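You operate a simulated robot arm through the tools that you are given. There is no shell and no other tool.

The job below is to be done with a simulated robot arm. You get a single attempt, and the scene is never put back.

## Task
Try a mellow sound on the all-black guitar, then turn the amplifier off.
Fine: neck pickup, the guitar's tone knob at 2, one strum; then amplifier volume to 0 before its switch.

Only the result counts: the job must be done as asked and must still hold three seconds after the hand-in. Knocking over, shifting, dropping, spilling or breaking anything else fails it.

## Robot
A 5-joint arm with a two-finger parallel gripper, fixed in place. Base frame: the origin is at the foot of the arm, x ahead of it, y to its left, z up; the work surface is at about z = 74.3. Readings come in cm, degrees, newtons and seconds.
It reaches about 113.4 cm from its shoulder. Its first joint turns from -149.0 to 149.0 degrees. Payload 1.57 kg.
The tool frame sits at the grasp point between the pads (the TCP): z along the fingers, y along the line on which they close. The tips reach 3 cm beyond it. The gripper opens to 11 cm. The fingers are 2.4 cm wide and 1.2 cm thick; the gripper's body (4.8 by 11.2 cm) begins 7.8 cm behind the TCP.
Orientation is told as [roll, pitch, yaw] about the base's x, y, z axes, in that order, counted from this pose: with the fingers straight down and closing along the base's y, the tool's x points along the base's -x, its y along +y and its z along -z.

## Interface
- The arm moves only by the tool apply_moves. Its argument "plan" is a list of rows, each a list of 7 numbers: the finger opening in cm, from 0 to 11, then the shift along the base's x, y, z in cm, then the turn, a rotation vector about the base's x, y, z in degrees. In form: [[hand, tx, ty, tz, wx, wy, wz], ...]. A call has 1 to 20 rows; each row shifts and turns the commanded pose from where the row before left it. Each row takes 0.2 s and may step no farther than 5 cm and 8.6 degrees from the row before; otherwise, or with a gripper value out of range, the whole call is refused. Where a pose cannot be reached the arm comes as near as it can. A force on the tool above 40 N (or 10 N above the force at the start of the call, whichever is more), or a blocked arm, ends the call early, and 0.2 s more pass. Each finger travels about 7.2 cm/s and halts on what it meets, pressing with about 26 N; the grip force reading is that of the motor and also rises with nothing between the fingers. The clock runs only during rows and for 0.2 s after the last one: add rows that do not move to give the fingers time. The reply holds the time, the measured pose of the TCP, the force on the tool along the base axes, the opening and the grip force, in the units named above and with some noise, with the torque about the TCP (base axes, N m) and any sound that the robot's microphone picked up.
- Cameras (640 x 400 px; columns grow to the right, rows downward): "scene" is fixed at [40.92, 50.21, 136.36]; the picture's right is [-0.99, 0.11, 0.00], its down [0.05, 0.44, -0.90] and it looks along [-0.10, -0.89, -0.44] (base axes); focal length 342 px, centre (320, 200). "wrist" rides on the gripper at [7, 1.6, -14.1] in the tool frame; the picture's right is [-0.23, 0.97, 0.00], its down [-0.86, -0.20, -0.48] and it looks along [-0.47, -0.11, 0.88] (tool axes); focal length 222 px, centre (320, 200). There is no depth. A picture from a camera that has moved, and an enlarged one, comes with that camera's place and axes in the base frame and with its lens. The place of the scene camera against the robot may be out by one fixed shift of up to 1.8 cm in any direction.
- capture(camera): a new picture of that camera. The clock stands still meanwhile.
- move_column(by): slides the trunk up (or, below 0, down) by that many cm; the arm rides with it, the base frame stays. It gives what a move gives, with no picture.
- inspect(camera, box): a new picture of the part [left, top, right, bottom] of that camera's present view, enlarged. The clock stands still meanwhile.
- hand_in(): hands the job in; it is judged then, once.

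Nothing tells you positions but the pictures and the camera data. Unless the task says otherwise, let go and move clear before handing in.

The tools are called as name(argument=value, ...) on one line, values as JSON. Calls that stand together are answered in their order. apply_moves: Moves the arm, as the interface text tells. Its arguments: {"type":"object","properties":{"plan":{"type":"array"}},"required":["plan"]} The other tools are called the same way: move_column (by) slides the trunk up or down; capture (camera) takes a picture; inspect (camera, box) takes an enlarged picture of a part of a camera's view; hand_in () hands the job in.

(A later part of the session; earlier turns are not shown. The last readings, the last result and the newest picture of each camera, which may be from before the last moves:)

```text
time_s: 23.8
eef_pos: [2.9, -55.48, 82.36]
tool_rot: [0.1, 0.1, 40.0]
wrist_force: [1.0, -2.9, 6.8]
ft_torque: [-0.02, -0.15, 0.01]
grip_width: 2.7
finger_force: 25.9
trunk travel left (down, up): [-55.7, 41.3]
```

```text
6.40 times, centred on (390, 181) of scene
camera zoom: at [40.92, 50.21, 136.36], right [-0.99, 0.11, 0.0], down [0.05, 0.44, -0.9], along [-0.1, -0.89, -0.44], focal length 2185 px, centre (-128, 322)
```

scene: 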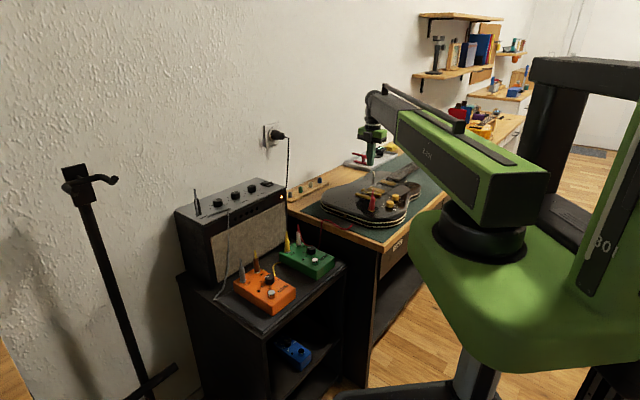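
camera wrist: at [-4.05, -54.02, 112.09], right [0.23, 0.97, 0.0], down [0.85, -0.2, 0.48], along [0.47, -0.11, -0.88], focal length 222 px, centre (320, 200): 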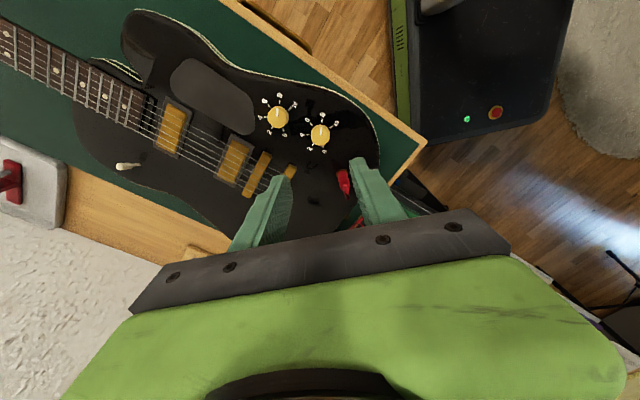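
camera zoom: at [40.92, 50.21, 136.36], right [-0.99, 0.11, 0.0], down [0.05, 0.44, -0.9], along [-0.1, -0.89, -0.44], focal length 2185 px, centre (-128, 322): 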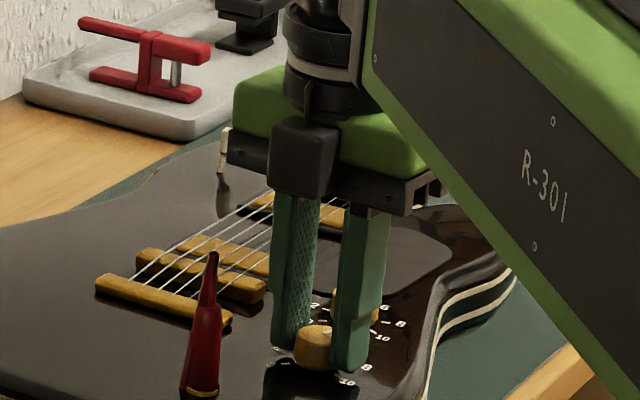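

The knob turns with the hand (pointer now near 6.4) with small forces. I'll turn on by another 104° and then check against the 2 mark.

apply_moves(plan=[[2.0, 0, 0, 0, 0, 0, 8], [2.0, 0, 0, 0, 0, 0, 8], [2.0, 0, 0, 0, 0, 0, 8], [2.0, 0, 0, 0, 0, 0, 8], [2.0, 0, 0, 0, 0, 0, 8], [2.0, 0, 0, 0, 0, 0, 8], [2.0, 0, 0, 0, 0, 0, 8], [2.0, 0, 0, 0, 0, 0, 8], [2.0, 0, 0, 0, 0, 0, 8], [2.0, 0, 0, 0, 0, 0, 8], [2.0, 0, 0, 0, 0, 0, 8], [2.0, 0, 0, 0, 0, 0, 8], [2.0, 0, 0, 0, 0, 0, 8], [2.0, 0, 0, 0, 0, 0, 0]])

inspect(camera="wrist", box=[240, 120, 400, 220])

capture(camera="scene")

```text
time_s: 26.8
eef_pos: [5.23, -55.6, 82.38]
tool_rot: [0.5, 0.2, 83.0]
wrist_force: [-2.3, -9.8, 7.8]
ft_torque: [-0.29, 0.06, 0.03]
grip_width: 2.72
finger_force: 26.2
out of reach, approached as far as the arm can: row 6, 7, 8, 9, 10, 11, 12, 13
trunk travel left (down, up): [-55.7, 41.3]
```

```text
4.00 times, centred on (320, 170) of wrist
camera zoom: at [2.99, -62.3, 96.5], right [-0.94, 0.34, 0.01], down [0.31, 0.82, 0.48], along [0.16, 0.45, -0.88], focal length 888 px, centre (320, 320)
```

zoom: 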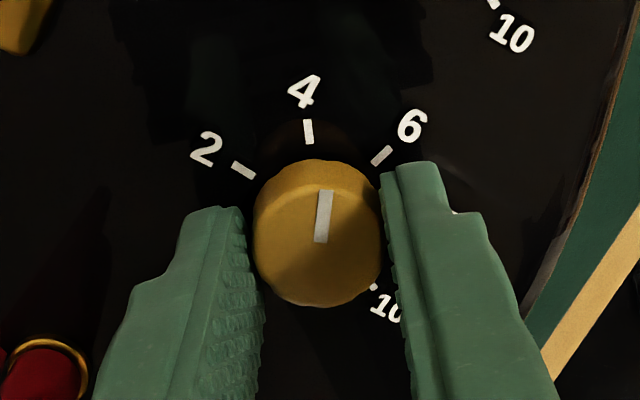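

```text
taken
```

scene: 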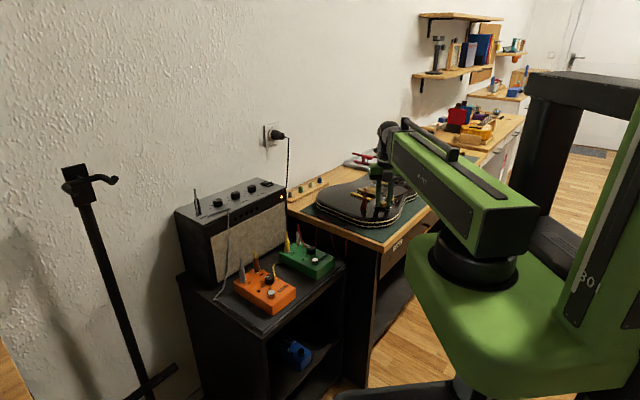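

The hand hit a wrist limit near 83° of turn and the arm crept +2.3 cm in x with the knob gripped, which may have dragged the guitar. I'll look closely at the guitar's position before doing anything else.

inspect(camera="scene", box=[300, 140, 460, 240])

capture(camera="wrist")

```text
4.00 times, centred on (380, 190) of scene
camera zoom: at [40.92, 50.21, 136.36], right [-0.99, 0.11, 0.0], down [0.05, 0.44, -0.9], along [-0.1, -0.89, -0.44], focal length 1366 px, centre (80, 240)
```

zoom: 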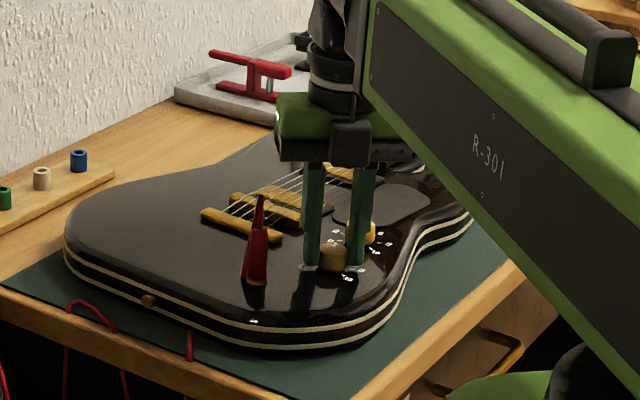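

```text
taken
camera wrist: at [2.99, -62.3, 96.5], right [-0.94, 0.34, 0.01], down [0.31, 0.82, 0.48], along [0.16, 0.45, -0.88], focal length 222 px, centre (320, 200)
```

wrist: 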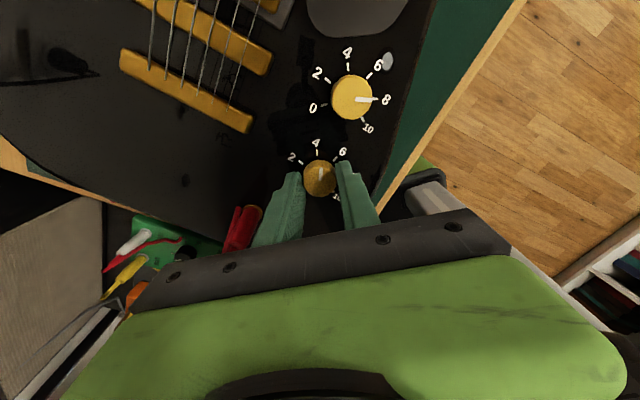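

The scene shows the guitar was dragged about 2.4 cm toward +x along with the knob. Since I still hold the knob, I'll turn back a few degrees off the wrist limit and draw the guitar slowly straight back along -x to where it was.

apply_moves(plan=[[2.0, 0, 0, 0, 0, 0, -6], [2.0, -0.2, 0, 0, 0, 0, 0], [2.0, -0.2, 0, 0, 0, 0, 0], [2.0, -0.2, 0, 0, 0, 0, 0], [2.0, -0.2, 0, 0, 0, 0, 0], [2.0, 0, 0, 0, 0, 0, 0]])

inspect(camera="scene", box=[300, 140, 460, 240])

capture(camera="wrist")

```text
time_s: 28.2
eef_pos: [4.55, -55.42, 82.39]
tool_rot: [0.3, 0.0, 77.0]
wrist_force: [4.5, 8.5, -0.1]
ft_torque: [0.52, -0.25, 0.02]
grip_width: 2.72
finger_force: 25.4
trunk travel left (down, up): [-55.7, 41.3]
```

```text
4.00 times, centred on (380, 190) of scene
camera zoom: at [40.92, 50.21, 136.36], right [-0.99, 0.11, 0.0], down [0.05, 0.44, -0.9], along [-0.1, -0.89, -0.44], focal length 1366 px, centre (80, 240)
```

zoom: 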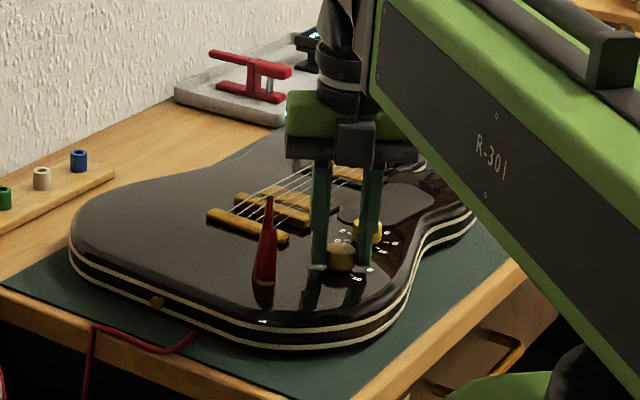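

```text
taken
camera wrist: at [1.58, -61.97, 96.53], right [-0.9, 0.44, 0.01], down [0.39, 0.79, 0.48], along [0.2, 0.43, -0.88], focal length 222 px, centre (320, 200)
```

wrist: 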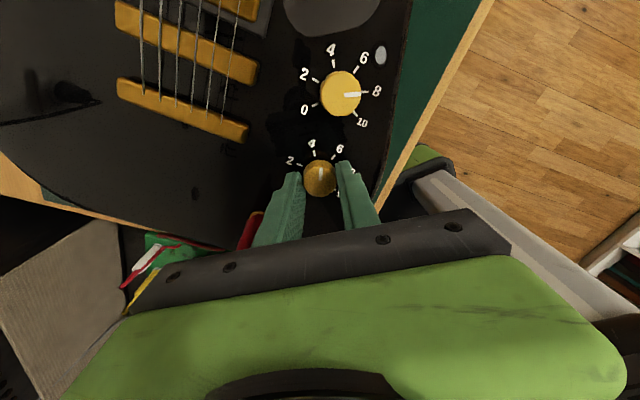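

The guitar follows back. I'll continue the remaining ~1.6 cm slowly.

apply_moves(plan=[[2.0, -0.2, 0, 0, 0, 0, 0], [2.0, -0.2, 0, 0, 0, 0, 0], [2.0, -0.2, 0, 0, 0, 0, 0], [2.0, -0.2, 0, 0, 0, 0, 0], [2.0, -0.2, 0, 0, 0, 0, 0], [2.0, -0.2, 0, 0, 0, 0, 0], [2.0, -0.2, 0, 0, 0, 0, 0], [2.0, 0, 0, 0, 0, 0, 0]])

inspect(camera="scene", box=[300, 140, 460, 240])

capture(camera="wrist")

```text
time_s: 30.0
eef_pos: [3.15, -55.66, 82.43]
tool_rot: [0.4, 0.2, 77.0]
wrist_force: [4.3, 9.6, -0.4]
ft_torque: [-0.02, 0.02, -0.02]
grip_width: 2.74
finger_force: 26.3
trunk travel left (down, up): [-55.7, 41.3]
```

```text
4.00 times, centred on (380, 190) of scene
camera zoom: at [40.92, 50.21, 136.36], right [-0.99, 0.11, 0.0], down [0.05, 0.44, -0.9], along [-0.1, -0.89, -0.44], focal length 1366 px, centre (80, 240)
```

zoom: 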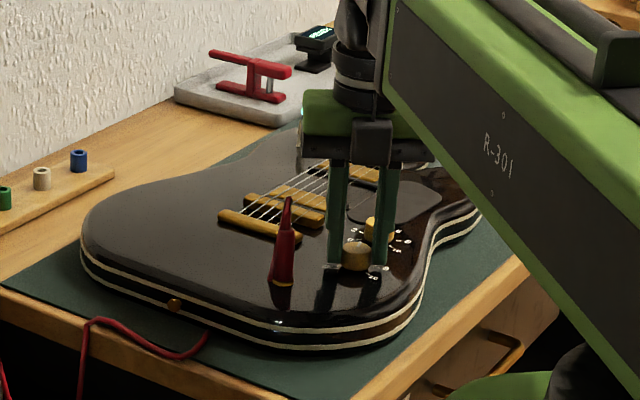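

```text
taken
camera wrist: at [0.14, -61.97, 96.54], right [-0.9, 0.44, 0.01], down [0.39, 0.79, 0.48], along [0.2, 0.43, -0.88], focal length 222 px, centre (320, 200)
```

wrist: 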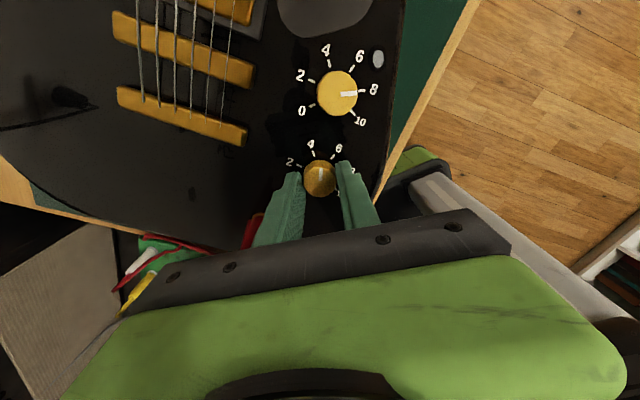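

Almost back: landmarks are about 3–4 zoomed pixels (≈0.3 cm) short of their first positions. One more small step of 0.25 cm.

apply_moves(plan=[[2.0, -0.13, 0, 0, 0, 0, 0], [2.0, -0.12, 0, 0, 0, 0, 0], [2.0, 0, 0, 0, 0, 0, 0]])

inspect(camera="scene", box=[300, 140, 460, 240])

inspect(camera="wrist", box=[240, 120, 400, 220])

```text
time_s: 30.8
eef_pos: [2.82, -55.51, 82.4]
tool_rot: [0.5, 0.1, 77.0]
wrist_force: [4.2, 8.8, 0.3]
ft_torque: [0.0, -0.02, 0.01]
grip_width: 2.69
finger_force: 26.0
trunk travel left (down, up): [-55.7, 41.3]
```

```text
4.00 times, centred on (380, 190) of scene
camera zoom: at [40.92, 50.21, 136.36], right [-0.99, 0.11, 0.0], down [0.05, 0.44, -0.9], along [-0.1, -0.89, -0.44], focal length 1366 px, centre (80, 240)
```

zoom: 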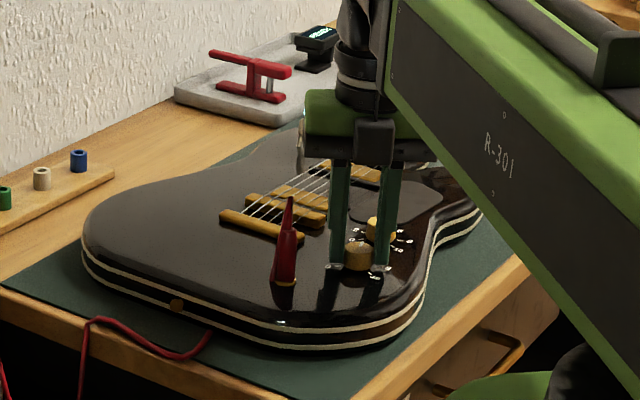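

```text
4.00 times, centred on (320, 170) of wrist
camera zoom: at [-0.06, -61.99, 96.54], right [-0.9, 0.44, 0.01], down [0.39, 0.79, 0.48], along [0.2, 0.43, -0.88], focal length 888 px, centre (320, 320)
```

zoom: 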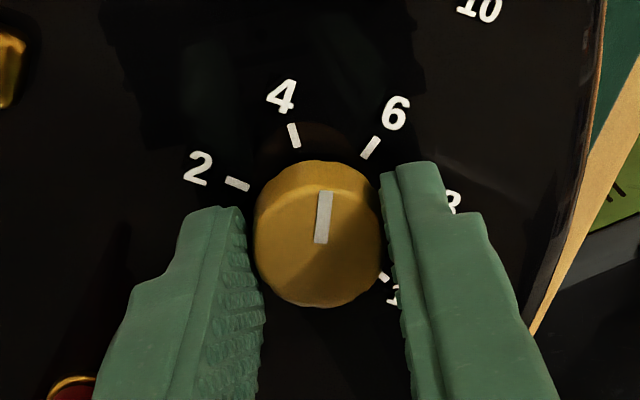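

The guitar is within about 0.15 cm of its first place; I'll take out that last bit, then open the fingers to release the knob (pointer now near 5).

apply_moves(plan=[[2.0, -0.15, 0, 0, 0, 0, 0], [2.0, 0, 0, 0, 0, 0, 0], [3.2, 0, 0, 0, 0, 0, 0], [4.2, 0, 0, 0, 0, 0, 0], [5, 0, 0, 0, 0, 0, 0], [5, 0, 0, 0, 0, 0, 0]])

move_column(by=10)

inspect(camera="scene", box=[300, 140, 460, 240])

capture(camera="wrist")

```text
time_s: 32.2
eef_pos: [2.75, -55.59, 82.34]
tool_rot: [0.3, 0.1, 77.1]
wrist_force: [0.9, -0.1, -0.6]
ft_torque: [0.02, -0.01, -0.01]
grip_width: 4.98
finger_force: 0.0
trunk travel left (down, up): [-55.7, 41.3]
```

```text
time_s: 33.5
eef_pos: [2.62, -55.6, 92.42]
tool_rot: [0.4, 0.1, 77.0]
wrist_force: [0.2, 0.1, -0.1]
ft_torque: [0.02, -0.01, 0.01]
grip_width: 5.01
finger_force: 0.0
trunk travel left (down, up): [-65.7, 31.3]
```

```text
4.00 times, centred on (380, 190) of scene
camera zoom: at [40.92, 50.21, 136.36], right [-0.99, 0.11, 0.0], down [0.05, 0.44, -0.9], along [-0.1, -0.89, -0.44], focal length 1366 px, centre (80, 240)
```

zoom: 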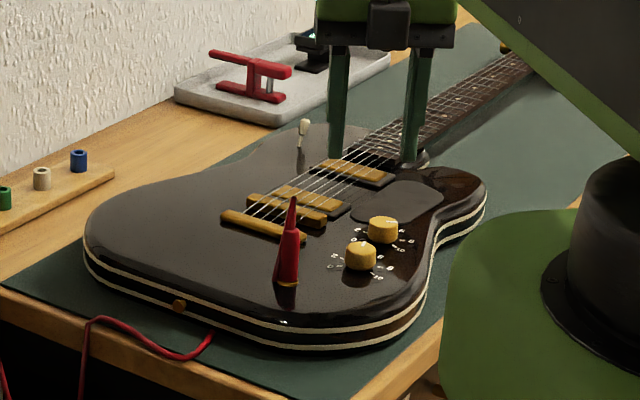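

```text
taken
camera wrist: at [-0.29, -62.04, 106.51], right [-0.9, 0.44, 0.01], down [0.39, 0.79, 0.48], along [0.2, 0.43, -0.88], focal length 222 px, centre (320, 200)
```

wrist: 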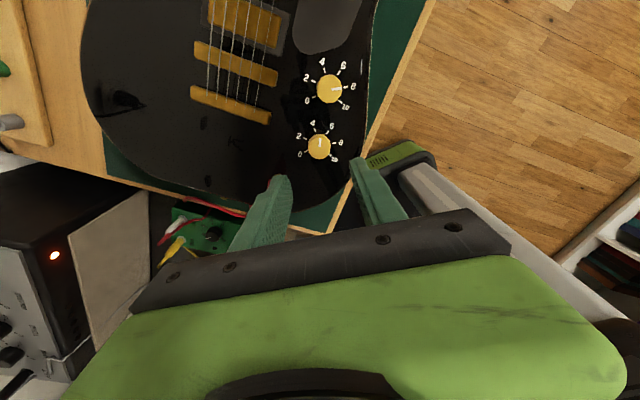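

The guitar's landmarks now coincide with the first picture to within about a pixel. I'll turn the open hand back to yaw -20° in free air so the remaining 75° stays well inside the wrist's range, then re-measure the knob.

apply_moves(plan=[[5, 0, 0, 0, 0, 0, -8], [5, 0, 0, 0, 0, 0, -8], [5, 0, 0, 0, 0, 0, -8], [5, 0, 0, 0, 0, 0, -8], [5, 0, 0, 0, 0, 0, -8], [5, 0, 0, 0, 0, 0, -8], [5, 0, 0, 0, 0, 0, -8], [5, 0, 0, 0, 0, 0, -8], [5, 0, 0, 0, 0, 0, -8], [5, 0, 0, 0, 0, 0, -8], [5, 0, 0, 0, 0, 0, -8], [5, 0.1, 0, 0, 0, 0, -8], [5, 0, 0, 0, 0, 0, 0]])

capture(camera="wrist")

inspect(camera="wrist", box=[256, 110, 384, 190])

```text
time_s: 36.3
eef_pos: [2.85, -55.64, 92.39]
tool_rot: [0.5, 0.2, -19.1]
wrist_force: [-0.7, 0.4, -0.5]
ft_torque: [0.04, -0.01, 0.0]
grip_width: 5.02
finger_force: 0.1
trunk travel left (down, up): [-65.7, 31.3]
```

```text
taken
camera wrist: at [-3.21, -51.92, 106.51], right [0.53, 0.85, 0.01], down [0.74, -0.47, 0.48], along [0.41, -0.25, -0.88], focal length 222 px, centre (320, 200)
```

wrist: 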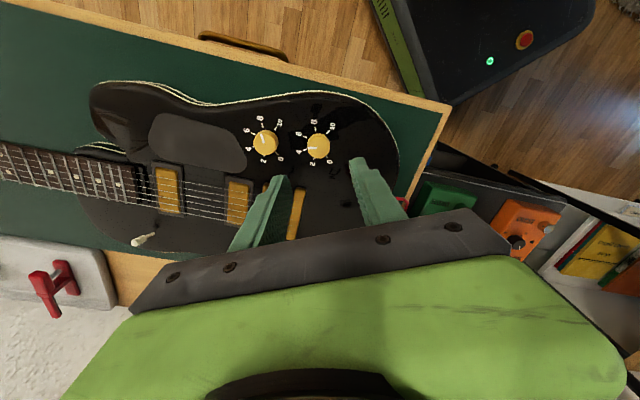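

```text
5.00 times, centred on (320, 150) of wrist
camera zoom: at [-3.21, -51.92, 106.51], right [0.53, 0.85, 0.01], down [0.74, -0.47, 0.48], along [0.41, -0.25, -0.88], focal length 1111 px, centre (320, 450)
```

zoom: 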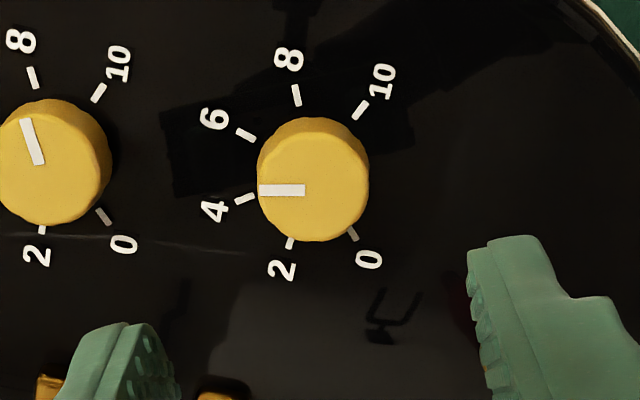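

The knob pointer reads about 4.9 and it sits at about (2.8, -55.65). I'll take out the half-degree tilt, centre on it, and come down again.

apply_moves(plan=[[5, -0.08, -0.04, 0, -0.5, -0.15, -0.9], [5, 0, 0, 0, 0, 0, 0]])

move_column(by=-10)

inspect(camera="wrist", box=[240, 120, 400, 220])

```text
time_s: 36.9
eef_pos: [2.74, -55.76, 92.39]
tool_rot: [0.0, -0.3, -19.9]
wrist_force: [0.3, -1.2, -0.3]
ft_torque: [-0.02, 0.02, 0.0]
grip_width: 5.01
finger_force: 0.0
trunk travel left (down, up): [-65.7, 31.3]
```

```text
time_s: 38.2
eef_pos: [2.74, -55.73, 82.36]
tool_rot: [0.0, -0.3, -20.0]
wrist_force: [0.7, -0.2, -0.2]
ft_torque: [0.01, -0.02, 0.0]
grip_width: 5.03
finger_force: 0.1
trunk travel left (down, up): [-55.7, 41.3]
```

```text
4.00 times, centred on (320, 170) of wrist
camera zoom: at [-3.29, -51.76, 96.47], right [0.55, 0.84, 0.0], down [0.73, -0.48, 0.48], along [0.4, -0.26, -0.88], focal length 888 px, centre (320, 320)
```

zoom: 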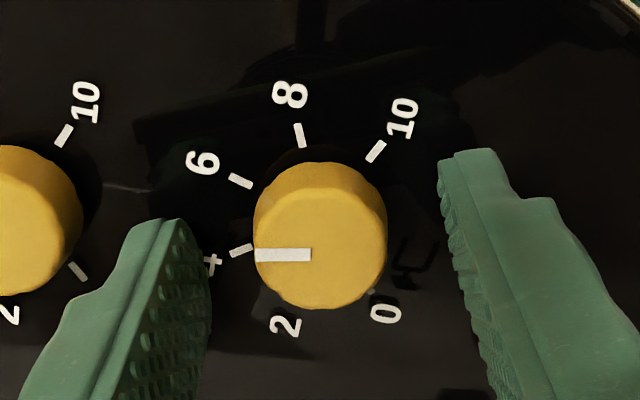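

The hand is centred on the knob (within 0.05 cm); the pointer is at 236° and the 2 mark at about 311°, so 75° remain. I'll close and check the side force first.

apply_moves(plan=[[4, 0, 0, 0, 0, 0, 0], [3.4, 0, 0, 0, 0, 0, 0], [3.0, 0, 0, 0, 0, 0, 0], [2.8, 0, 0, 0, 0, 0, 0], [2.6, 0, 0, 0, 0, 0, 0], [2.4, 0, 0, 0, 0, 0, 0], [2.2, 0, 0, 0, 0, 0, 0]])

```text
time_s: 39.8
eef_pos: [2.78, -55.55, 82.41]
tool_rot: [0.1, -0.2, -19.9]
wrist_force: [1.0, 3.8, -0.1]
ft_torque: [0.16, -0.08, 0.01]
grip_width: 2.71
finger_force: 25.9
trunk travel left (down, up): [-55.7, 41.3]
```

The grip is firm with only about 4 N of side force. I'll turn +75° now, in two parts, watching that the hand stays in place.

apply_moves(plan=[[2.2, 0, 0, 0, 0, 0, 7.5], [2.2, 0, 0, 0, 0, 0, 7.5], [2.2, 0, 0, 0, 0, 0, 7.5], [2.2, 0, 0, 0, 0, 0, 7.5], [2.2, 0, 0, 0, 0, 0, 7.5], [2.2, 0, 0, 0, 0, 0, 0]])

inspect(camera="wrist", box=[240, 120, 400, 220])

```text
time_s: 41.2
eef_pos: [2.65, -55.74, 82.36]
tool_rot: [0.1, -0.3, 17.7]
wrist_force: [4.0, 9.4, -1.3]
ft_torque: [0.34, -0.1, -0.01]
grip_width: 2.73
finger_force: 25.6
trunk travel left (down, up): [-55.7, 41.3]
```

```text
4.00 times, centred on (320, 170) of wrist
camera zoom: at [-4.42, -56.24, 96.48], right [-0.08, 1.0, 0.0], down [0.87, 0.07, 0.48], along [0.48, 0.04, -0.88], focal length 888 px, centre (320, 320)
```

zoom: 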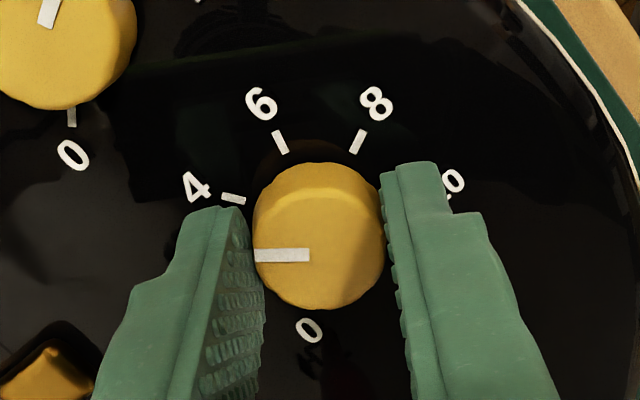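

The knob follows well; a side force of about 10 N has built up, so I'll add a 0.05 cm relieving shift while turning the remaining 37.5°.

apply_moves(plan=[[2.2, 0.02, 0.05, 0, 0, 0, 7.5], [2.2, 0, 0, 0, 0, 0, 7.5], [2.2, 0, 0, 0, 0, 0, 7.5], [2.2, 0, 0, 0, 0, 0, 7.5], [2.2, 0, 0, 0, 0, 0, 7.5], [2.2, 0, 0, 0, 0, 0, 0]])

inspect(camera="wrist", box=[240, 120, 400, 220])

inspect(camera="scene", box=[300, 140, 460, 240])

```text
time_s: 42.6
eef_pos: [2.59, -55.61, 82.34]
tool_rot: [0.0, -0.2, 55.1]
wrist_force: [1.5, 7.5, 0.9]
ft_torque: [0.16, -0.01, 0.02]
grip_width: 2.73
finger_force: 25.8
trunk travel left (down, up): [-55.7, 41.3]
```

```text
4.00 times, centred on (320, 170) of wrist
camera zoom: at [-2.56, -60.49, 96.48], right [-0.67, 0.74, 0.0], down [0.65, 0.59, 0.48], along [0.36, 0.32, -0.88], focal length 888 px, centre (320, 320)
```

zoom: 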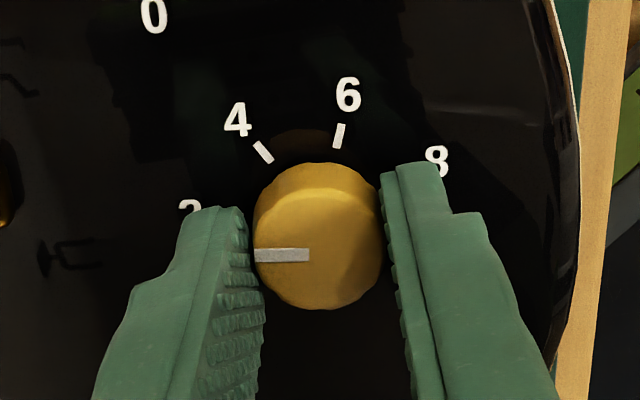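

```text
4.00 times, centred on (380, 190) of scene
camera zoom: at [40.92, 50.21, 136.36], right [-0.99, 0.11, 0.0], down [0.05, 0.44, -0.9], along [-0.1, -0.89, -0.44], focal length 1366 px, centre (80, 240)
```

zoom: 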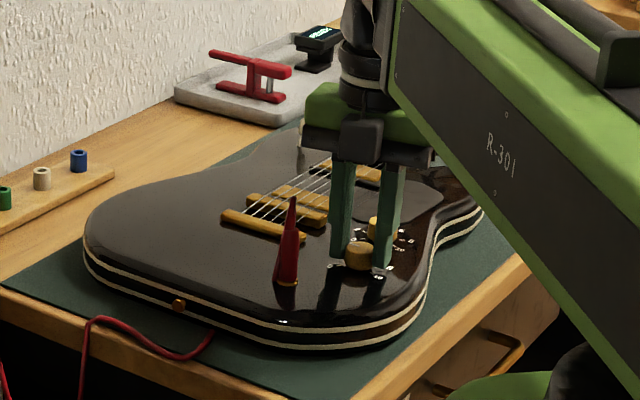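

The guitar stayed put and the knob has turned the full 75°. I'll release, rise 10 cm and read the dial.

apply_moves(plan=[[3.2, 0, 0, 0, 0, 0, 0], [4.2, 0, 0, 0, 0, 0, 0], [5, 0, 0, 0, 0, 0, 0], [5, 0, 0, 0, 0, 0, 0]])

move_column(by=10)

inspect(camera="wrist", box=[256, 110, 384, 190])

inspect(camera="scene", box=[360, 170, 440, 220])

```text
time_s: 43.6
eef_pos: [2.83, -55.75, 82.4]
tool_rot: [0.0, -0.2, 55.1]
wrist_force: [0.0, 0.1, -0.2]
ft_torque: [0.02, 0.02, 0.03]
grip_width: 5.01
finger_force: 0.1
trunk travel left (down, up): [-55.7, 41.3]
```

```text
time_s: 45.0
eef_pos: [2.79, -55.58, 92.39]
tool_rot: [0.0, -0.4, 55.1]
wrist_force: [-0.7, 0.4, 0.1]
ft_torque: [-0.02, -0.01, 0.01]
grip_width: 5.01
finger_force: 0.0
trunk travel left (down, up): [-65.7, 31.3]
```

```text
5.00 times, centred on (320, 150) of wrist
camera zoom: at [-2.59, -60.51, 106.46], right [-0.67, 0.74, 0.0], down [0.65, 0.59, 0.48], along [0.36, 0.32, -0.88], focal length 1111 px, centre (320, 450)
```

zoom: 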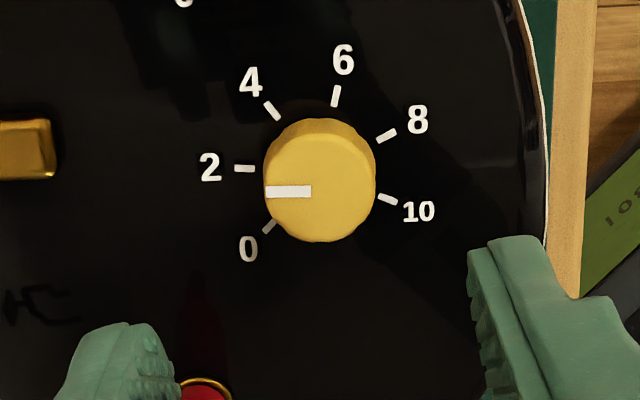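

```text
8.00 times, centred on (400, 195) of scene
camera zoom: at [40.92, 50.21, 136.36], right [-0.99, 0.11, 0.0], down [0.05, 0.44, -0.9], along [-0.1, -0.89, -0.44], focal length 2732 px, centre (-320, 240)
```

zoom: 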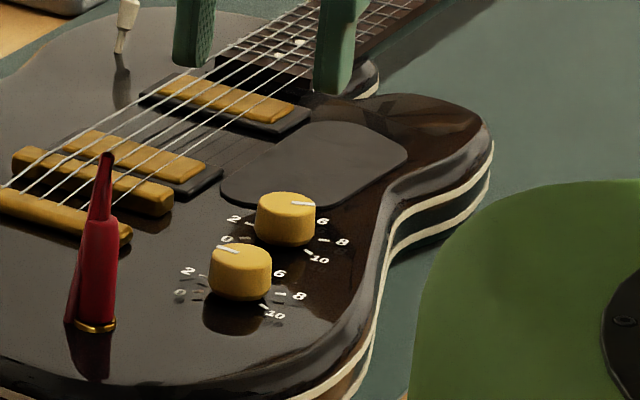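

The pointer lies exactly on the 2 mark and the front knob is unchanged at 8. Next I move (fingers closing, yaw 45°) above the gap between the pickups to measure the string height precisely.

apply_moves(plan=[[5, -0.4, -4.2, 0, 0, 0, -2.5], [4, -0.5, -4.2, 0, 0, 0, -2.5], [3, -0.5, -4.2, 0, 0, 0, -2.5], [2, -0.5, -4.2, 0, 0, 0, -2.5], [1, 0, -0.6, 0, 0, 0, 0], [0, 0, 0, 0, 0, 0, 0], [0, 0, 0, 0, 0, 0, 0]])

capture(camera="wrist")

inspect(camera="wrist", box=[240, 80, 400, 180])

```text
time_s: 46.5
eef_pos: [0.73, -73.18, 92.35]
tool_rot: [0.0, -0.3, 45.0]
wrist_force: [0.1, -0.1, -0.2]
ft_torque: [-0.01, 0.01, 0.03]
grip_width: 0.01
finger_force: 21.1
trunk travel left (down, up): [-65.7, 31.3]
```

```text
taken
camera wrist: at [-5.34, -76.91, 106.46], right [-0.53, 0.85, 0.0], down [0.74, 0.46, 0.48], along [0.41, 0.26, -0.88], focal length 222 px, centre (320, 200)
```

wrist: 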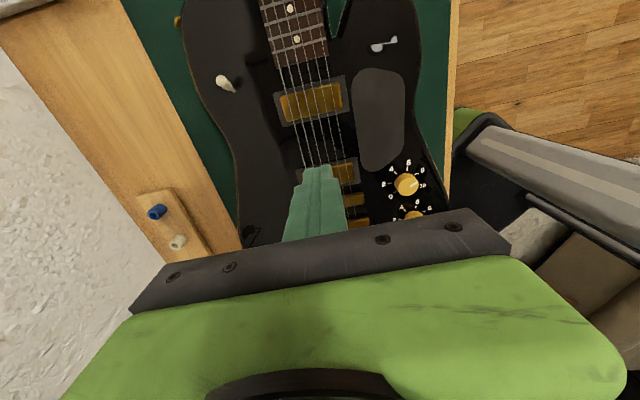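

```text
4.00 times, centred on (320, 130) of wrist
camera zoom: at [-5.34, -76.91, 106.46], right [-0.53, 0.85, 0.0], down [0.74, 0.46, 0.48], along [0.41, 0.26, -0.88], focal length 888 px, centre (320, 480)
```

zoom: 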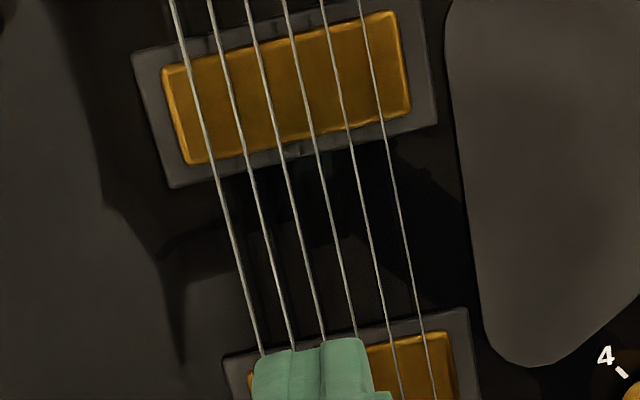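

The strings run clearly between the two pickups, from about w = -54.8 to -49.7 across. I'll take one high zoom here and another from a sideways-shifted spot to triangulate their height.

inspect(camera="wrist", box=[272, 105, 352, 155])

apply_moves(plan=[[0, -3, 3, 0, 0, 0, 0], [0, -3, 3, 0, 0, 0, 0], [0, -3, 3, 0, 0, 0, 0], [0, -1, 1, 0, 0, 0, 0], [0, 0, 0, 0, 0, 0, 0]])

capture(camera="wrist")

inspect(camera="wrist", box=[170, 70, 330, 170])

```text
8.00 times, centred on (312, 130) of wrist
camera zoom: at [-5.34, -76.91, 106.46], right [-0.53, 0.85, 0.0], down [0.74, 0.46, 0.48], along [0.41, 0.26, -0.88], focal length 1777 px, centre (384, 760)
```

zoom: 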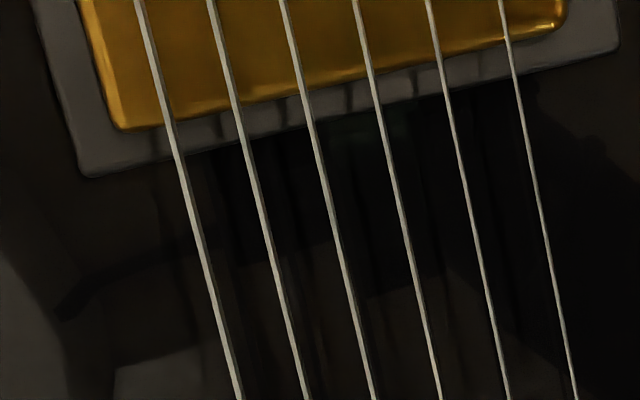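

```text
time_s: 47.8
eef_pos: [-9.24, -62.96, 92.41]
tool_rot: [0.0, -0.3, 45.1]
wrist_force: [0.3, 0.3, 1.0]
ft_torque: [-0.03, 0.02, 0.0]
grip_width: 0.03
finger_force: 21.6
trunk travel left (down, up): [-65.7, 31.3]
```

```text
taken
camera wrist: at [-15.3, -66.9, 106.46], right [-0.53, 0.85, 0.0], down [0.74, 0.46, 0.48], along [0.41, 0.26, -0.88], focal length 222 px, centre (320, 200)
```

wrist: 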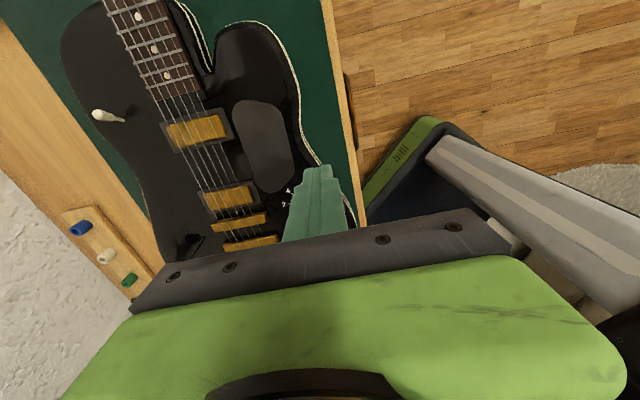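

```text
4.00 times, centred on (250, 120) of wrist
camera zoom: at [-15.3, -66.9, 106.46], right [-0.53, 0.85, 0.0], down [0.74, 0.46, 0.48], along [0.41, 0.26, -0.88], focal length 888 px, centre (600, 520)
```

zoom: 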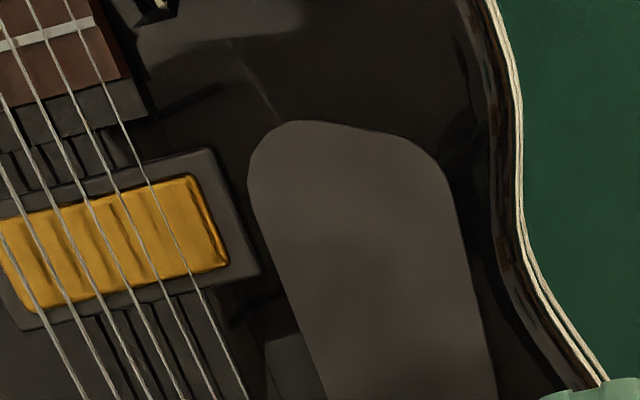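

The strings come out at z ≈ 80.1 and the gap between the pickup frames runs from s = -54.1 to -48.6, so I'll strum at s = -51.4. I'll carry the closed fingers over high to the bass side, 2.4 cm outside the lowest string, then lower so the tips are 0.3 cm below string height.

apply_moves(plan=[[0, 2.8, -2.9, 0, 0, 0.3, 0], [0, 2.8, -2.9, 0, 0, 0, 0], [0, 2.8, -2.9, 0, 0, 0, 0], [0, 2.8, -2.9, 0, 0, 0, 0], [0, 2.83, -2.89, 0, 0, 0, 0], [0, 0, 0, 0, 0, 0, 0], [0, 0, 0, 0, 0, 0, 0]])

capture(camera="wrist")

```text
time_s: 49.4
eef_pos: [4.73, -77.36, 92.45]
tool_rot: [0.1, 0.0, 45.1]
wrist_force: [0.6, -0.2, 0.3]
ft_torque: [-0.01, 0.02, -0.01]
grip_width: 0.02
finger_force: 20.8
trunk travel left (down, up): [-65.7, 31.3]
```

```text
taken
camera wrist: at [-1.29, -81.23, 106.5], right [-0.53, 0.85, 0.0], down [0.75, 0.46, 0.48], along [0.4, 0.26, -0.88], focal length 222 px, centre (320, 200)
```

wrist: 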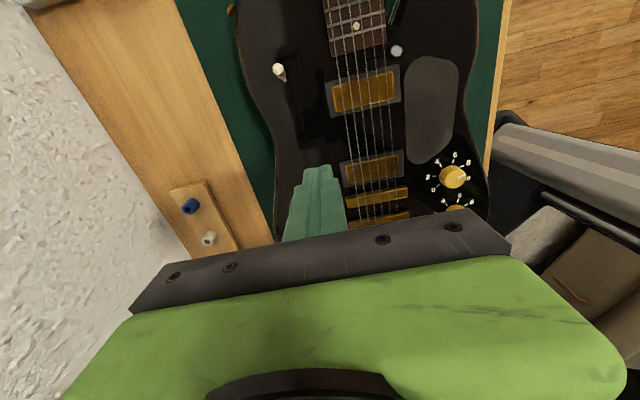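

The closed fingers are over the bass side, clear of the strings and toggle. I'll lower 9.6 cm and check the picture before the strum.

move_column(by=-9.6)

capture(camera="wrist")

inspect(camera="scene", box=[340, 150, 420, 200])

```text
time_s: 50.6
eef_pos: [4.65, -77.56, 82.81]
tool_rot: [0.2, 0.0, 45.1]
wrist_force: [-1.3, 0.3, 0.1]
ft_torque: [0.01, -0.02, -0.02]
grip_width: 0.0
finger_force: 21.0
trunk travel left (down, up): [-56.1, 40.9]
```

```text
taken
camera wrist: at [-1.3, -81.23, 96.9], right [-0.53, 0.85, 0.0], down [0.75, 0.46, 0.48], along [0.4, 0.26, -0.88], focal length 222 px, centre (320, 200)
```

wrist: 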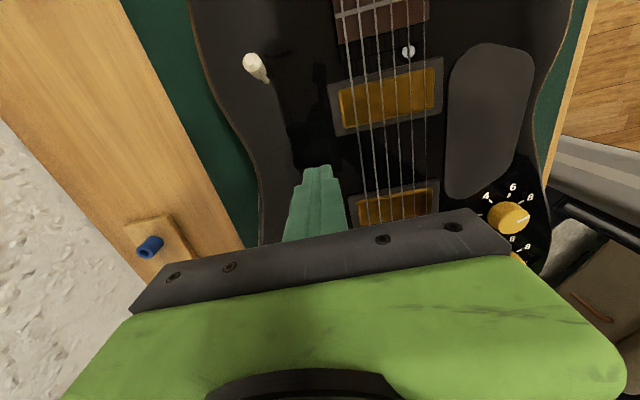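

```text
8.00 times, centred on (380, 175) of scene
camera zoom: at [40.92, 50.21, 136.36], right [-0.99, 0.11, 0.0], down [0.05, 0.44, -0.9], along [-0.1, -0.89, -0.44], focal length 2732 px, centre (-160, 400)
```

zoom: 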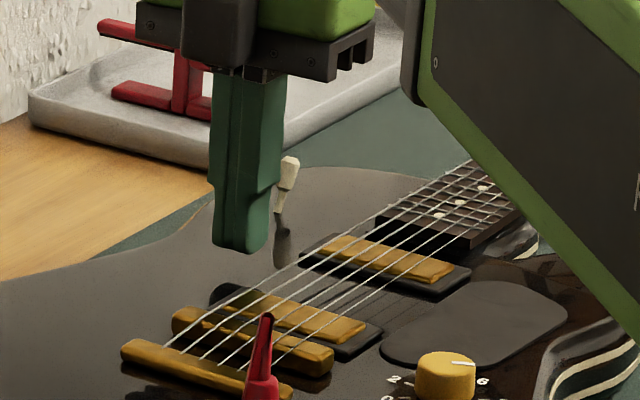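

Everything is lined up: tips just below string height, beside the bass string. I'll begin the stroke to just past the first string to see that it gives rather than blocks, then sweep straight on.

apply_moves(plan=[[0, -0.8, 0.8, 0, 0, 0, 0], [0, -0.8, 0.8, 0, 0, 0, 0], [0, -0.3, 0.3, 0, 0, 0, 0]])

```text
time_s: 51.5
eef_pos: [2.88, -75.71, 82.74]
tool_rot: [0.2, -0.1, 45.1]
wrist_force: [4.4, -2.9, -0.2]
ft_torque: [0.02, -0.04, 0.03]
grip_width: 0.0
finger_force: 20.8
trunk travel left (down, up): [-56.1, 40.9]
```

There's about 5 N of resistance and no sound yet. I'll look at the string and the guitar before going on (the clock stands still).

inspect(camera="wrist", box=[270, 100, 400, 181])

inspect(camera="scene", box=[300, 140, 460, 240])

inspect(camera="scene", box=[350, 165, 414, 205])

```text
4.92 times, centred on (335, 140) of wrist
camera zoom: at [-3.17, -79.43, 96.89], right [-0.53, 0.85, 0.0], down [0.75, 0.46, 0.48], along [0.4, 0.26, -0.88], focal length 1094 px, centre (246, 493)
```

zoom: 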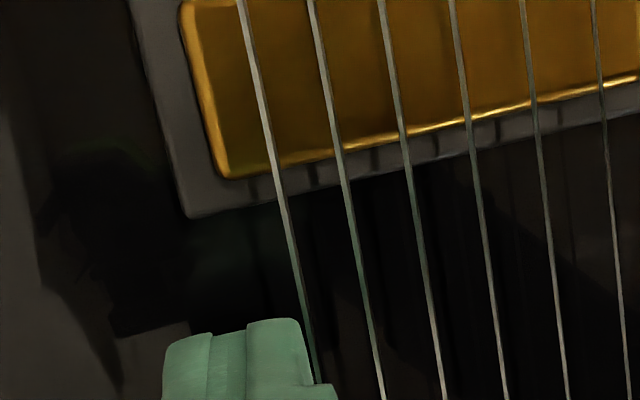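

```text
4.00 times, centred on (380, 190) of scene
camera zoom: at [40.92, 50.21, 136.36], right [-0.99, 0.11, 0.0], down [0.05, 0.44, -0.9], along [-0.1, -0.89, -0.44], focal length 1366 px, centre (80, 240)
```

zoom: 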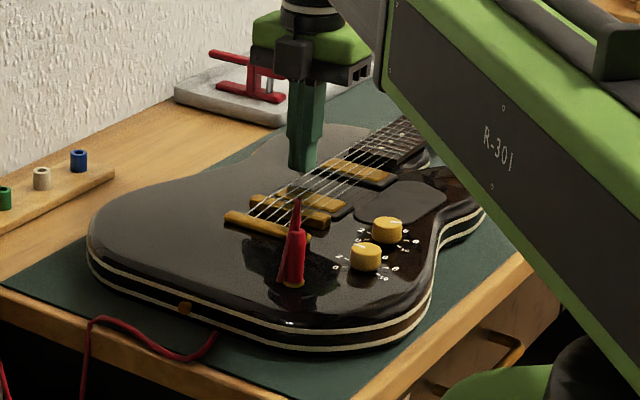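

```text
10.00 times, centred on (382, 185) of scene
camera zoom: at [40.92, 50.21, 136.36], right [-0.99, 0.11, 0.0], down [0.05, 0.44, -0.9], along [-0.1, -0.89, -0.44], focal length 3415 px, centre (-300, 350)
```

zoom: 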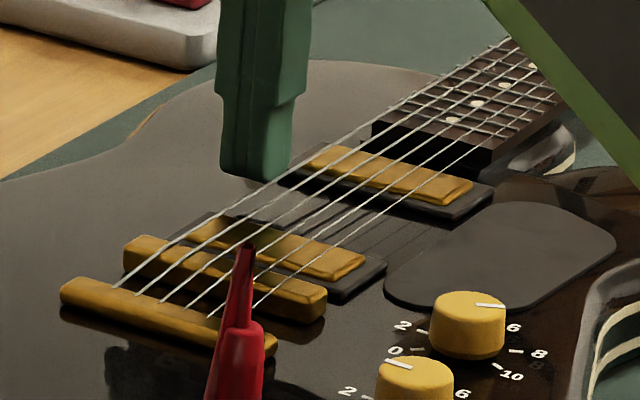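

The string blocks the fingers rather than giving, and the guitar crept about 0.4 cm with it, so this depth is too much. I'll back off, raise the tips to just above string height, and try brushing across the tops instead.

apply_moves(plan=[[0, 0.4, -0.4, 0, 0, 0, 0], [0, 0.5, -0.5, 0, 0, 0, 0], [0, 0.5, -0.5, 0, 0, 0, 0], [0, 0, 0, 0, 0, 0, 0]])

inspect(camera="scene", box=[300, 140, 460, 240])

inspect(camera="wrist", box=[270, 100, 430, 200])

```text
time_s: 52.5
eef_pos: [4.28, -76.95, 82.7]
tool_rot: [0.2, 0.0, 45.1]
wrist_force: [0.3, -0.3, 0.0]
ft_torque: [-0.02, 0.0, 0.03]
grip_width: 0.0
finger_force: 21.1
trunk travel left (down, up): [-56.1, 40.9]
```

```text
4.00 times, centred on (380, 190) of scene
camera zoom: at [40.92, 50.21, 136.36], right [-0.99, 0.11, 0.0], down [0.05, 0.44, -0.9], along [-0.1, -0.89, -0.44], focal length 1366 px, centre (80, 240)
```

zoom: 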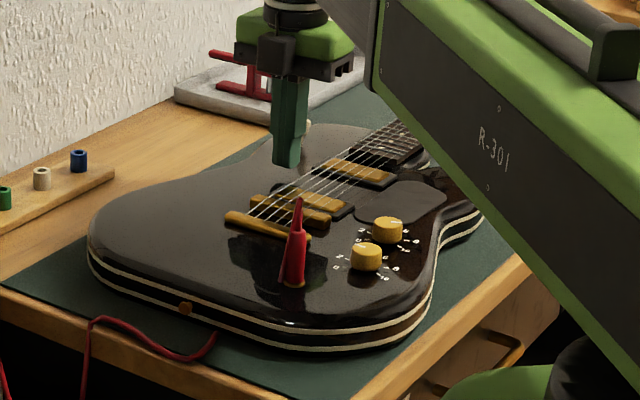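

```text
4.00 times, centred on (350, 150) of wrist
camera zoom: at [-1.8, -80.74, 96.89], right [-0.53, 0.85, 0.0], down [0.75, 0.46, 0.48], along [0.4, 0.26, -0.88], focal length 888 px, centre (200, 400)
```

zoom: 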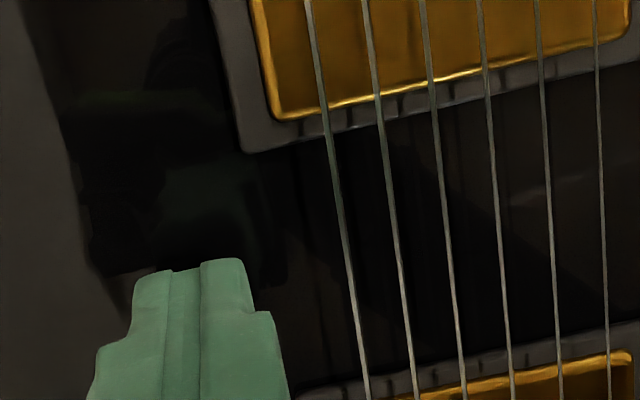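

The guitar settled with the strings about 0.4 cm toward the robot from before (bass string now at w ≈ -54.3). I'll raise the tips to z ≈ 80.4, just over the strings, and sweep across.

move_column(by=0.6)

apply_moves(plan=[[0, -1.0, 1.0, 0, 0, 0, 0], [0, -1.0, 1.0, 0, 0, 0, 0]])

```text
time_s: 53.0
eef_pos: [4.14, -76.92, 83.39]
tool_rot: [0.3, 0.0, 45.1]
wrist_force: [0.2, -0.8, -0.5]
ft_torque: [-0.01, 0.02, 0.02]
grip_width: 0.01
finger_force: 21.7
trunk travel left (down, up): [-56.7, 40.3]
```

```text
time_s: 53.6
eef_pos: [2.17, -74.93, 83.36]
tool_rot: [0.2, 0.0, 45.1]
wrist_force: [0.1, 0.1, 0.0]
ft_torque: [0.02, 0.03, -0.03]
grip_width: 0.0
finger_force: 21.9
trunk travel left (down, up): [-56.7, 40.3]
```

At this height there's no contact with the first string and no sound. I'll finish the pass to the treble side at this same height to see whether anything is picked up.

apply_moves(plan=[[0, -1.2, 1.2, 0, 0, 0, 0], [0, -1.2, 1.2, 0, 0, 0, 0], [0, -1.2, 1.2, 0, 0, 0, 0], [0, -1.2, 1.2, 0, 0, 0, 0], [0, -1.2, 1.2, 0, 0, 0, 0], [0, 0, 0, 0, 0, 0, 0]])

inspect(camera="scene", box=[340, 150, 420, 200])

```text
time_s: 55.0
eef_pos: [-3.74, -68.86, 83.42]
tool_rot: [0.3, -0.1, 45.0]
wrist_force: [-0.4, -0.3, 0.5]
ft_torque: [-0.03, 0.01, -0.03]
grip_width: 0.01
finger_force: 20.8
trunk travel left (down, up): [-56.7, 40.3]
```

```text
8.00 times, centred on (380, 175) of scene
camera zoom: at [40.92, 50.21, 136.36], right [-0.99, 0.11, 0.0], down [0.05, 0.44, -0.9], along [-0.1, -0.89, -0.44], focal length 2732 px, centre (-160, 400)
```

zoom: 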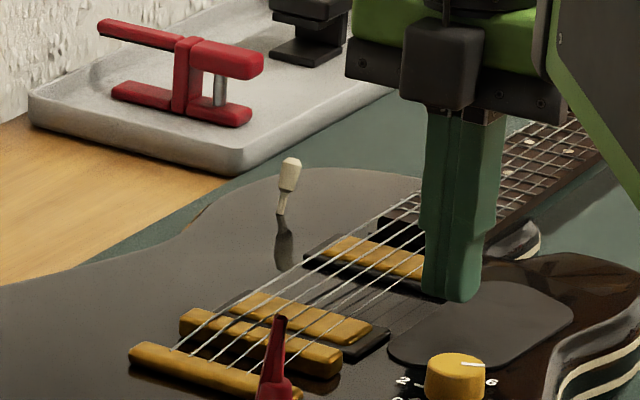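

No contact or sound at that height; the fingers are now on the treble side, clear of the strings. I'll lower by 0.1 cm at a time and brush back and forth, checking the force just after the first string each time so nothing gets dragged.

move_column(by=-0.1)

apply_moves(plan=[[0, 1.0, -1.0, 0, 0, 0, 0], [0, 0.9, -0.9, 0, 0, 0, 0]])

```text
time_s: 55.5
eef_pos: [-3.77, -68.94, 83.25]
tool_rot: [0.2, 0.1, 45.1]
wrist_force: [0.9, -0.7, -0.3]
ft_torque: [-0.03, 0.05, 0.0]
grip_width: 0.02
finger_force: 21.3
trunk travel left (down, up): [-56.6, 40.4]
```

```text
time_s: 56.1
eef_pos: [-1.86, -70.85, 83.26]
tool_rot: [0.1, -0.1, 45.1]
wrist_force: [0.0, 0.1, -0.9]
ft_torque: [0.01, -0.01, -0.01]
grip_width: 0.0
finger_force: 21.3
trunk travel left (down, up): [-56.6, 40.4]
```

No contact at tip z ≈ 80.3 either. I'll finish this pass to the bass side.

apply_moves(plan=[[0, 1.2, -1.2, 0, 0, 0, 0], [0, 1.2, -1.2, 0, 0, 0, 0], [0, 1.2, -1.2, 0, 0, 0, 0], [0, 1.2, -1.2, 0, 0, 0, 0], [0, 1.2, -1.2, 0, 0, 0, 0], [0, 0, 0, 0, 0, 0, 0]])

move_column(by=-0.1)

apply_moves(plan=[[0, -1.0, 1.0, 0, 0, 0, 0], [0, -0.8, 0.8, 0, 0, 0, 0]])

```text
time_s: 57.5
eef_pos: [4.02, -76.89, 83.2]
tool_rot: [0.2, 0.1, 45.1]
wrist_force: [0.9, 0.1, 0.2]
ft_torque: [0.0, 0.01, 0.01]
grip_width: 0.0
finger_force: 21.3
trunk travel left (down, up): [-56.6, 40.4]
```

```text
time_s: 58.0
eef_pos: [4.06, -76.86, 83.16]
tool_rot: [0.2, 0.0, 45.1]
wrist_force: [-0.8, -0.6, 0.3]
ft_torque: [0.0, -0.01, 0.01]
grip_width: 0.0
finger_force: 21.2
trunk travel left (down, up): [-56.5, 40.5]
```

```text
time_s: 58.6
eef_pos: [2.2, -74.94, 83.13]
tool_rot: [0.2, 0.0, 45.1]
wrist_force: [0.0, 0.1, 0.4]
ft_torque: [-0.01, 0.0, -0.02]
grip_width: 0.0
finger_force: 21.7
trunk travel left (down, up): [-56.5, 40.5]
```

Still free at tip z ≈ 80.2. I'll step back to the bass side, lower another 0.1 cm and try again.

apply_moves(plan=[[0, 0.9, -0.9, 0, 0, 0, 0], [0, 0.9, -0.9, 0, 0, 0, 0]])

move_column(by=-0.1)

apply_moves(plan=[[0, -1.0, 1.0, 0, 0, 0, 0], [0, -0.7, 0.7, 0, 0, 0, 0]])

```text
time_s: 59.2
eef_pos: [4.02, -76.81, 83.21]
tool_rot: [0.2, 0.1, 45.1]
wrist_force: [-1.3, -0.2, 0.2]
ft_torque: [-0.02, -0.01, 0.0]
grip_width: 0.0
finger_force: 21.2
trunk travel left (down, up): [-56.5, 40.5]
```

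```text
time_s: 59.7
eef_pos: [4.03, -76.89, 83.0]
tool_rot: [0.1, -0.1, 45.2]
wrist_force: [0.5, 0.2, -0.6]
ft_torque: [-0.01, -0.02, 0.03]
grip_width: 0.0
finger_force: 21.3
trunk travel left (down, up): [-56.4, 40.6]
```

```text
time_s: 60.3
eef_pos: [2.32, -75.19, 83.11]
tool_rot: [0.2, 0.0, 45.1]
wrist_force: [0.1, 0.0, 0.6]
ft_torque: [0.0, 0.03, 0.02]
grip_width: 0.0
finger_force: 21.5
trunk travel left (down, up): [-56.4, 40.6]
```

Still no contact at tip z ≈ 80.1. I'll repeat at 80.0.

apply_moves(plan=[[0, 0.9, -0.9, 0, 0, 0, 0], [0, 0.8, -0.8, 0, 0, 0, 0]])

move_column(by=-0.1)

apply_moves(plan=[[0, -1.0, 1.0, 0, 0, 0, 0], [0, -0.7, 0.7, 0, 0, 0, 0]])

```text
time_s: 60.9
eef_pos: [4.04, -77.02, 83.1]
tool_rot: [0.1, -0.1, 45.2]
wrist_force: [0.3, -0.1, 1.2]
ft_torque: [-0.01, -0.04, 0.0]
grip_width: 0.0
finger_force: 21.5
trunk travel left (down, up): [-56.4, 40.6]
```

```text
time_s: 61.4
eef_pos: [3.93, -77.01, 83.07]
tool_rot: [0.2, 0.0, 45.2]
wrist_force: [0.4, -0.6, -0.5]
ft_torque: [0.01, 0.0, -0.01]
grip_width: 0.0
finger_force: 21.3
trunk travel left (down, up): [-56.3, 40.7]
```

```text
time_s: 62.0
eef_pos: [2.19, -75.15, 83.01]
tool_rot: [0.2, -0.1, 45.1]
wrist_force: [2.9, -0.6, 0.0]
ft_torque: [-0.05, -0.14, 0.04]
grip_width: 0.0
finger_force: 21.6
trunk travel left (down, up): [-56.3, 40.7]
```

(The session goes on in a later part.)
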